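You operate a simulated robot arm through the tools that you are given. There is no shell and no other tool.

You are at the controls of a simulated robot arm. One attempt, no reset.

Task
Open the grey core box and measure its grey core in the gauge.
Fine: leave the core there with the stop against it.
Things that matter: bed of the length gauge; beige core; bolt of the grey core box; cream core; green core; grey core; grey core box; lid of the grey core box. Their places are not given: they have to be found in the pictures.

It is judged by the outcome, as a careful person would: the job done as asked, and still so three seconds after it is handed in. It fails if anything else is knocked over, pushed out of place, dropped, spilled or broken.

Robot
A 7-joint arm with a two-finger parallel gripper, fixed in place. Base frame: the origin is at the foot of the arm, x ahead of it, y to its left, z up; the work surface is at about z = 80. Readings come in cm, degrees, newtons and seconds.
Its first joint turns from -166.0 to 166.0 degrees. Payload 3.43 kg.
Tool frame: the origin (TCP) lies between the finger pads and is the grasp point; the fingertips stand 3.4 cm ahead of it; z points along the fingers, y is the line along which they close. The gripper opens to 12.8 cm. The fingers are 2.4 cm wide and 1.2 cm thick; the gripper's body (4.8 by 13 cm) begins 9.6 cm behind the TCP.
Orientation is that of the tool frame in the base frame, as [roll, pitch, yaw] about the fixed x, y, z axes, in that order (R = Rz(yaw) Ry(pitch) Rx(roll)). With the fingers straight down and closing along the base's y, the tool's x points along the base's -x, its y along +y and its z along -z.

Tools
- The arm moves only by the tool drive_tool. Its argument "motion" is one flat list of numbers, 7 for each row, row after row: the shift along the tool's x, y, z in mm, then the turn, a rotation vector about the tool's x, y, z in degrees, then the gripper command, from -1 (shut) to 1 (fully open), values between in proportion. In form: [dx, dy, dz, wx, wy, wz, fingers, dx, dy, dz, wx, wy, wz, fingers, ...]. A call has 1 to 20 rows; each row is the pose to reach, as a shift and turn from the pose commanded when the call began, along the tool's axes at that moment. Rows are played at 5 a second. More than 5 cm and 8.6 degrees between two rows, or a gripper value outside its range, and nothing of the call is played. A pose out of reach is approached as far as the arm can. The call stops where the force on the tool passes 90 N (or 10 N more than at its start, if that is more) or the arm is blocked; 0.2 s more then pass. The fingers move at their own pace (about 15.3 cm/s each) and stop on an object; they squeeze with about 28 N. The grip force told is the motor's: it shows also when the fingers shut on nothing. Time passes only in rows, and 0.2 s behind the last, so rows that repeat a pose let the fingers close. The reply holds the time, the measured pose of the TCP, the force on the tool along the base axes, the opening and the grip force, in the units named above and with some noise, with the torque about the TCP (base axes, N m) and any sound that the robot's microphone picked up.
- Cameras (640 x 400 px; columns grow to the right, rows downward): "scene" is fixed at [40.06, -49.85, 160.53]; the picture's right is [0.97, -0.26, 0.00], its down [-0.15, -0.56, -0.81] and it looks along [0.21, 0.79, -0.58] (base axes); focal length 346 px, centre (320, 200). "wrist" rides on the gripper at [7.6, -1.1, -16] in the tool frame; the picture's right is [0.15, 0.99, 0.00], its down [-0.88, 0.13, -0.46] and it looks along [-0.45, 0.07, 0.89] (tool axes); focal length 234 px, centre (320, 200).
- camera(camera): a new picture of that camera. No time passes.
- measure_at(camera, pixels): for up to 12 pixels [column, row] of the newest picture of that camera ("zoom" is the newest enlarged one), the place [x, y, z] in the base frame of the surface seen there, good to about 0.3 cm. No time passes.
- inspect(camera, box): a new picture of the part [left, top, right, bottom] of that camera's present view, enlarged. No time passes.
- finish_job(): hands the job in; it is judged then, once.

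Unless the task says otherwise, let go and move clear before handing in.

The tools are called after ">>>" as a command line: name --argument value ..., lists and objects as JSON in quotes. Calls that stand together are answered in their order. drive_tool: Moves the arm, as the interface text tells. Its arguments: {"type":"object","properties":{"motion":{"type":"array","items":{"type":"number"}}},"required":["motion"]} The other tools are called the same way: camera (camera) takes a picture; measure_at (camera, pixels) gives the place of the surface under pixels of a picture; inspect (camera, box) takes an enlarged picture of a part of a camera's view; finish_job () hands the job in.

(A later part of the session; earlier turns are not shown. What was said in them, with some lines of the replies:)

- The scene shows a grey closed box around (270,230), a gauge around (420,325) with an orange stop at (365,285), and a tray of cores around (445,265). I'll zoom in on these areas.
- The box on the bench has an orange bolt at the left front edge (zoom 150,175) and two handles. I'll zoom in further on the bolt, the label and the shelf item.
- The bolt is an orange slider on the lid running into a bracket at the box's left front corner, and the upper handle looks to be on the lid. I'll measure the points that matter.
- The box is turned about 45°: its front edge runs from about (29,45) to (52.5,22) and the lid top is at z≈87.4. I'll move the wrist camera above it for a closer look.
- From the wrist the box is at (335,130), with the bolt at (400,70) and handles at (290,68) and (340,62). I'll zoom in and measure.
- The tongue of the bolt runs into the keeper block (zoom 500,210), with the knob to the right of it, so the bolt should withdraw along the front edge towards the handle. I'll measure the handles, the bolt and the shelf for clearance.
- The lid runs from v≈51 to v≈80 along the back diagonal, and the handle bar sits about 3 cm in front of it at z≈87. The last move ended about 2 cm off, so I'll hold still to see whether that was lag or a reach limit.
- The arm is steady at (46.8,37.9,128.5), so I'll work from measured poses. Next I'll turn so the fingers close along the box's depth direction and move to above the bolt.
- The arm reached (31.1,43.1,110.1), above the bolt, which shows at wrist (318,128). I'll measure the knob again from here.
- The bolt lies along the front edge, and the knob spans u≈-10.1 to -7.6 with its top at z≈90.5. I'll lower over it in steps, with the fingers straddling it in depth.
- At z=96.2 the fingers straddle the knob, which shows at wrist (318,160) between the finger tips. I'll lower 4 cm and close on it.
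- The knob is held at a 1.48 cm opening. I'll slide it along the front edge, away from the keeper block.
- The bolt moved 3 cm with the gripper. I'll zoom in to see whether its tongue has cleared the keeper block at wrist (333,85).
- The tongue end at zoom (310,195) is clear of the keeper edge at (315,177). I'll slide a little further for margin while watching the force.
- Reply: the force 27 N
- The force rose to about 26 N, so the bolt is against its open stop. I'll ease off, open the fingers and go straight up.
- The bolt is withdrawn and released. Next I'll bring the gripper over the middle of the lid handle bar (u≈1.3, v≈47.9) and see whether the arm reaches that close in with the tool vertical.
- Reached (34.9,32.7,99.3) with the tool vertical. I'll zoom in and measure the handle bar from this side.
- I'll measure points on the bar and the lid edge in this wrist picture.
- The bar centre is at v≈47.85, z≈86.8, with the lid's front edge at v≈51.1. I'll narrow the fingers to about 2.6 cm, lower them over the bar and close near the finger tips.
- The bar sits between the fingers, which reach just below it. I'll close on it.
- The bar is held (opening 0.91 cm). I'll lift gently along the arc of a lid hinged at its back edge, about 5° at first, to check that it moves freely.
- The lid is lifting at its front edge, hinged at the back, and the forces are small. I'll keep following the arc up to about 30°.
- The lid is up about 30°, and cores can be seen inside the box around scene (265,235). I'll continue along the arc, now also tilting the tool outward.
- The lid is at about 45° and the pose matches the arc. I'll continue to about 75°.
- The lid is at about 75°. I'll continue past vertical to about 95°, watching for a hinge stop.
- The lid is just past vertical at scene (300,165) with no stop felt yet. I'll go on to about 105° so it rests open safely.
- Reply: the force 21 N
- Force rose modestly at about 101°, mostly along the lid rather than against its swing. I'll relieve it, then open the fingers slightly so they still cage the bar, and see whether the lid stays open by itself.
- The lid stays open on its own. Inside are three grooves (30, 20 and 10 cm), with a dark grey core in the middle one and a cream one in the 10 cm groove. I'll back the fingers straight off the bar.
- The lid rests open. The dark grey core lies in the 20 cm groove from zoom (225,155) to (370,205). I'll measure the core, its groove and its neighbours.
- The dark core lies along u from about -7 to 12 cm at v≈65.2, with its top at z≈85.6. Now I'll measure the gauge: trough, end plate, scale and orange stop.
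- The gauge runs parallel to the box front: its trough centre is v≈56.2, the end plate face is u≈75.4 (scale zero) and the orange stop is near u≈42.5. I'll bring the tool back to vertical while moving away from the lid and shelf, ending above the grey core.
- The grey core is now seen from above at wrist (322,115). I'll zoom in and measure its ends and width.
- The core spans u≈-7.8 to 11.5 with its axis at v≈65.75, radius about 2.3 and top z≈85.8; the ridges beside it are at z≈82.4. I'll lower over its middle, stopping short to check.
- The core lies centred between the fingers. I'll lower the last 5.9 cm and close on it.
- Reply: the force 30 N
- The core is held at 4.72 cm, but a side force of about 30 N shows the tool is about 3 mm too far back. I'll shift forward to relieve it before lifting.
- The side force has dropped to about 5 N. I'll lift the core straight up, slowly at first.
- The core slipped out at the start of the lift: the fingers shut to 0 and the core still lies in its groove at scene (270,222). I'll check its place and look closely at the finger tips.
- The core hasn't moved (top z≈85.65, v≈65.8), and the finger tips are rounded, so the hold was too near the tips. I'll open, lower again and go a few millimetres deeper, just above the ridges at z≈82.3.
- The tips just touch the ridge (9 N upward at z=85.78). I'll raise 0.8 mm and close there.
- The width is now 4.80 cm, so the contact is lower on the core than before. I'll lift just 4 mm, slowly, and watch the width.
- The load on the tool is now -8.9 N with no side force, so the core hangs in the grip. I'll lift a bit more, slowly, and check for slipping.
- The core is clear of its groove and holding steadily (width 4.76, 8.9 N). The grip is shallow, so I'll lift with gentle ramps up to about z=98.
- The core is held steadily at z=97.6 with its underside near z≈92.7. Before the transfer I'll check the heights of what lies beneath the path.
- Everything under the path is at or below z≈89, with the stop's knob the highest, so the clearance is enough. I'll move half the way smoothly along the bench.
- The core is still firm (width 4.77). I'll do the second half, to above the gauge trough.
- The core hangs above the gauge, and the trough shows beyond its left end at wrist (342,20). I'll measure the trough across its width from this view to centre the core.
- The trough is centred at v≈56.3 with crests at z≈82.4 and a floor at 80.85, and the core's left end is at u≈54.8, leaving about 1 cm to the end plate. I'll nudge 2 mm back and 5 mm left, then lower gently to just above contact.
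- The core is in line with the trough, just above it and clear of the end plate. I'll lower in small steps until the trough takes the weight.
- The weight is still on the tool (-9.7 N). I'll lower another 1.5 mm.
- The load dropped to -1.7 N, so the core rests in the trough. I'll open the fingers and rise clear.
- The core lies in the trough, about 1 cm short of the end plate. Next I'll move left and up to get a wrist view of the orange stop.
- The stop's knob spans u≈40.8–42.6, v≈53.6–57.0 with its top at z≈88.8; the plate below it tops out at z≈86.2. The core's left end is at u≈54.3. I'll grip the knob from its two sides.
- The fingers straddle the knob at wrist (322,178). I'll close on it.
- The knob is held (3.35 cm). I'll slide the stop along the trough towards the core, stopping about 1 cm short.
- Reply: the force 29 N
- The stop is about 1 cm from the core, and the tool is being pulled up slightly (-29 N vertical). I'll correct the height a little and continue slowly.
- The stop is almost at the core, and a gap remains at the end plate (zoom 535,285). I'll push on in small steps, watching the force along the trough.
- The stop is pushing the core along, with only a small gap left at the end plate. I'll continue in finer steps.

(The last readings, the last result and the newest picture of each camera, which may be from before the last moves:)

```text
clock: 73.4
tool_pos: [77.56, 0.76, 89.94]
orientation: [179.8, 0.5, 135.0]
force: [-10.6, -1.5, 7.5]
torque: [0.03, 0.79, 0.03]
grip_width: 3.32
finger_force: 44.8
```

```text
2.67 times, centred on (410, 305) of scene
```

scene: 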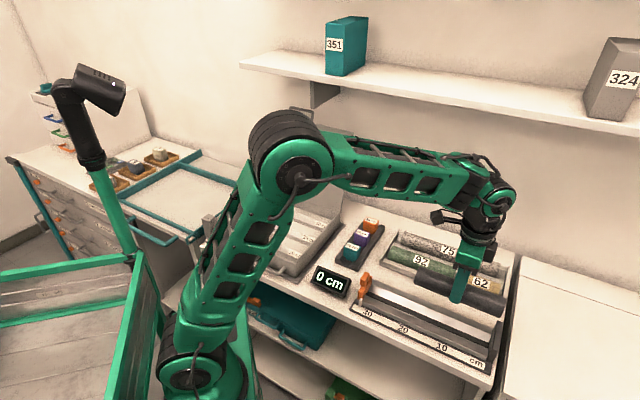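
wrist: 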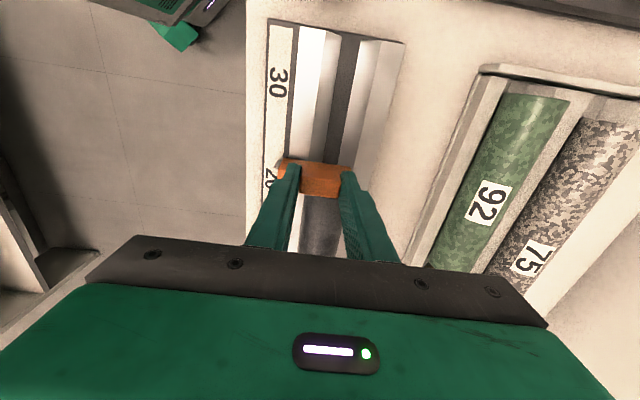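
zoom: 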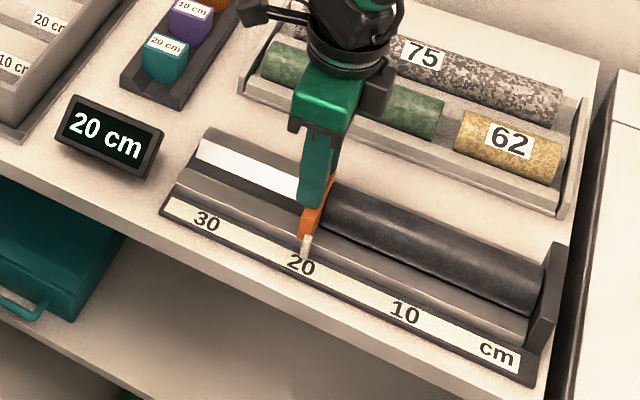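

The display now reads 20 cm. I'll nudge a little more to be sure the core is firmly against the end plate.

>>> drive_tool --motion '[-1, 0, 0, 0, 0, 0, -1, -2, 0, 0, 0, 0, 0, -1, -2, 0, 0, 0, 0, 0, -1]'

>>> inspect --camera "scene" --box '[440, 290, 510, 360]'

>>> inspect --camera "scene" --box '[380, 250, 450, 330]'

```text
clock: 74.2
tool_pos: [77.68, 0.56, 90.0]
orientation: [179.8, 0.5, 135.1]
force: [-15.0, 3.8, 12.5]
torque: [-0.26, 0.42, -0.18]
grip_width: 3.34
finger_force: 44.8
```

```text
5.71 times, centred on (475, 325) of scene
```

zoom: 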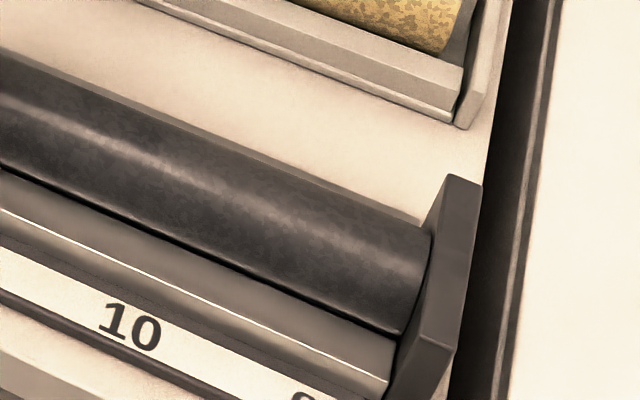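

```text
5.00 times, centred on (415, 290) of scene
```

zoom: 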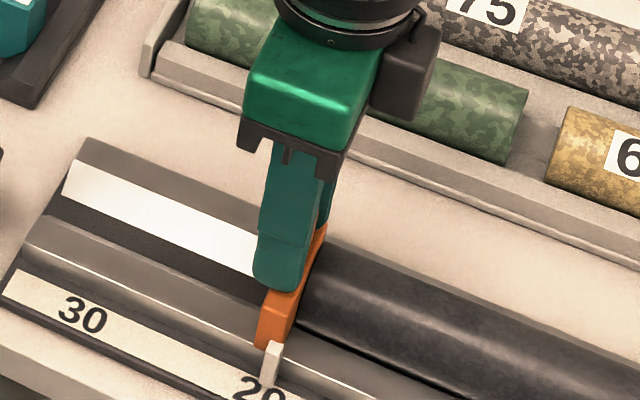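

The force along the trough has risen to about 13 N, and the core looks flush with the end plate at zoom (430,240). One more millimetre should confirm contact.

>>> drive_tool --motion '[-1, 0, 0.5, 0, 0, 0, -1, -1, 0, 0.5, 0, 0, 0, -1]'

```text
clock: 74.8
tool_pos: [77.63, 0.49, 89.9]
orientation: [179.8, 0.4, 135.2]
force: [-18.7, 12.8, 13.7]
torque: [0.15, 0.63, -0.07]
grip_width: 3.34
finger_force: 45.3
```

Force is now about 22 N along the trough with no more travel, so the core is tight between stop and end plate. I'll ease off the pushing and vertical force without pulling the stop back, then open.

>>> drive_tool --motion '[0.8, 0, -0.6, 0, 0, 0, -1, 1.5, 0, -1.2, 0, 0, 0, -1, 1.5, 0, -1.2, 0, 0, 0, -1]'

```text
clock: 75.6
tool_pos: [77.66, 0.7, 89.85]
orientation: [179.8, 0.5, 135.0]
force: [-11.5, 15.4, -3.4]
torque: [0.27, 0.36, 0.11]
grip_width: 3.34
finger_force: 45.0
```

>>> drive_tool --motion '[0.5, 0, 0, 0, 0, 0, -1, 1, 0, 0, 0, 0, 0, -1, 1, 0, 0, 0, 0, 0, -1]'

```text
clock: 76.4
tool_pos: [77.74, 0.58, 89.91]
orientation: [179.8, 0.5, 134.8]
force: [-5.0, 6.3, -19.3]
torque: [-0.12, 0.05, 0.08]
grip_width: 3.35
finger_force: 45.0
```

The push is down to 8 N. I'll trim the height slightly, then open the fingers and rise straight up.

>>> drive_tool --motion '[0, 0, 0.6, 0, 0, 0, -1, 0, 0, 0.6, 0, 0, 0, -0.45, 0, 0, 0.6, 0, 0, 0, -0.3, 0, 0, 0.6, 0, 0, 0, -0.2, 0, 0, -5, 0, 0, 0, -0.2, 0, 0, -15, 0, 0, 0, -0.2, 0, 0, -35, 0, 0, 0, -0.2, 0, 0, -70, 0, 0, 0, -0.2, 0, 0, -110, 0, 0, 0, -0.2]'

>>> camera --camera "scene"

>>> camera --camera "wrist"

>>> inspect --camera "scene" --box '[310, 230, 510, 380]'

```text
clock: 78.4
tool_pos: [77.71, 0.74, 100.8]
orientation: [179.7, 0.6, 135.0]
force: [0.5, -0.9, -0.4]
torque: [0.05, 0.0, 0.0]
grip_width: 5.14
finger_force: 0.1
```

```text
taken
```

scene: 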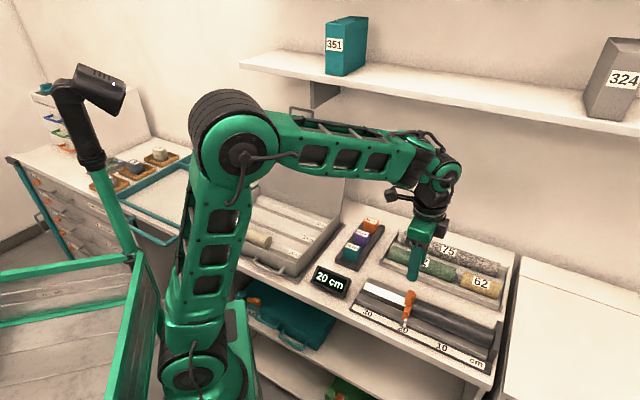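

```text
taken
```

wrist: 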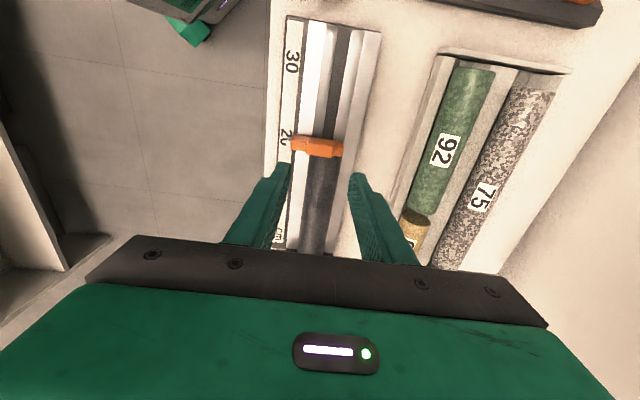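

```text
2.67 times, centred on (410, 305) of scene
```

zoom: 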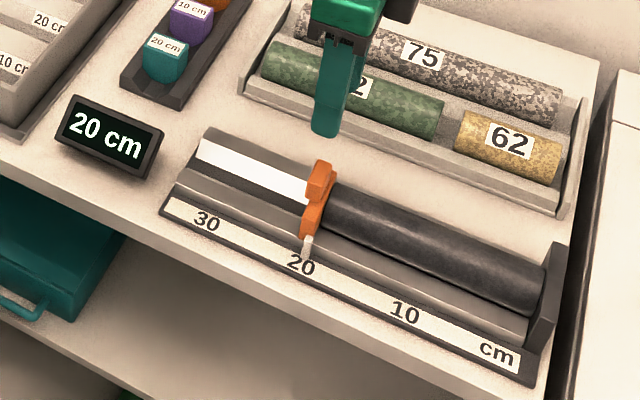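

The display reads 20 cm, with the stop against the core and the core against the end plate. I'll move the arm up and clear, then check the whole scene.

>>> drive_tool --motion '[5, -8, -35, 0, 0, 0, -0.2, 10, -16, -70, 0, 0, 0, -0.2, 20, -24, -105, 0, 0, 0, -0.2, 40, -32, -140, 0, 0, 0, -0.2, 60, -40, -170, 0, 0, 0, -0.2, 80, -50, -195, 0, 0, 0, -0.2, 100, -60, -215, 0, 0, 0, -0.2, 100, -60, -215, 0, 0, 0, -0.2]'

>>> camera --camera "scene"

>>> camera --camera "wrist"

>>> inspect --camera "scene" --box '[300, 220, 520, 380]'

>>> inspect --camera "scene" --box '[200, 90, 380, 290]'

```text
clock: 80.2
tool_pos: [66.1, 3.55, 122.46]
orientation: [179.7, 0.5, 135.0]
force: [0.8, -0.4, 0.7]
torque: [-0.04, 0.0, 0.01]
grip_width: 5.14
finger_force: 0.0
```

```text
taken
```

scene: 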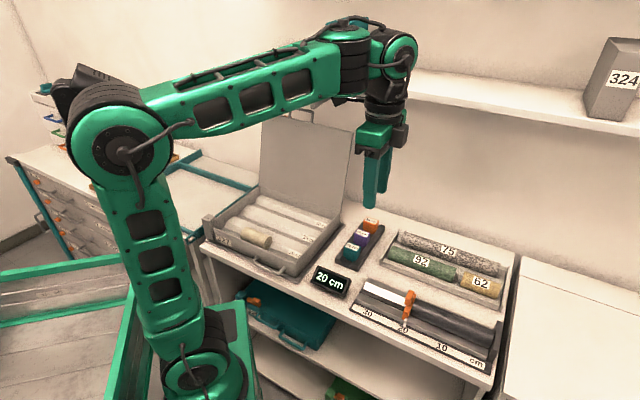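

```text
taken
```

wrist: 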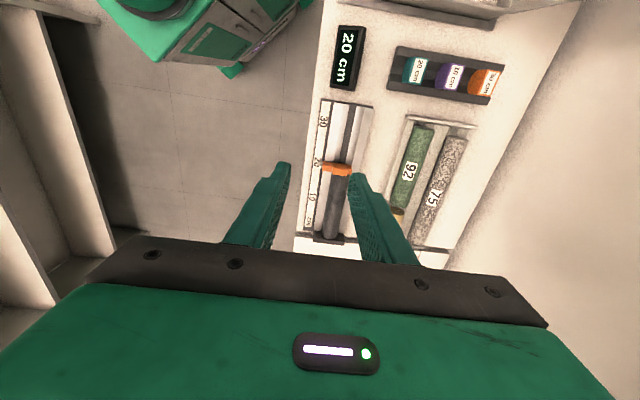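

```text
2.50 times, centred on (410, 300) of scene
```

zoom: 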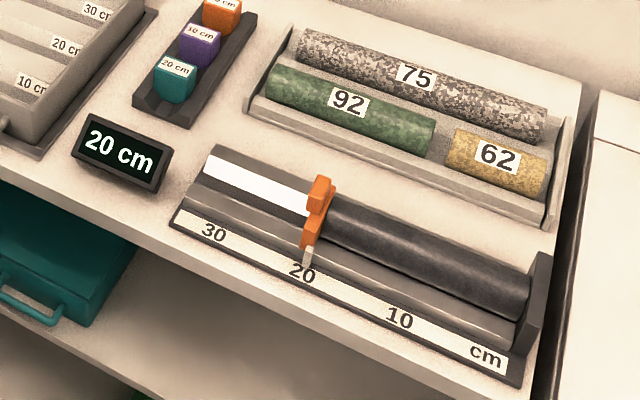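

```text
2.00 times, centred on (290, 190) of scene
```

zoom: 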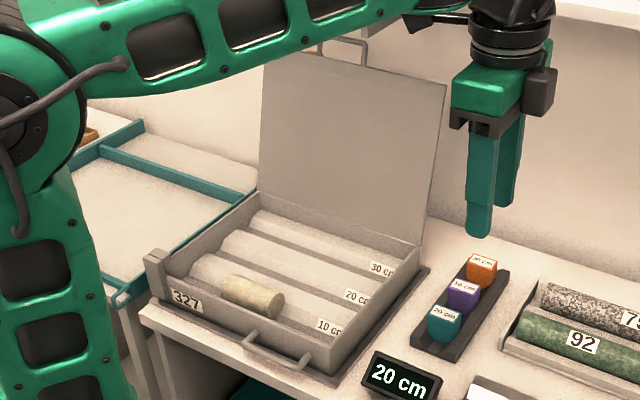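

The lid stands open, and the grey core lies in the gauge between end plate and stop with the display at 20 cm. Everything visible in the scene is in place; the arm now hides the 351 item on the shelf, but it was still standing in the picture taken just before this last move. The gripper is empty and clear, so I'm handing in.

>>> finish_job

```text
The job is handed in.
```

The grey core box is open and its grey core is in the length gauge, which reads 20 cm. I left the core against the end plate with the orange stop against its other end, and handed the job in.

- **Box:** I slid the bolt back and swung the lid past vertical; it stays open on its own. The lighter core is still in its 10 cm groove.
- **First lift:** my first grip on the grey core slipped at the start of the lift. It stayed in its groove, and the second, deeper grip held all the way to the gauge.
- **Surroundings:** in the final pictures the other cores, the length blocks and the display look undisturbed. The arm hid the 351 item on the shelf in the last view, but it was standing in the picture just before.
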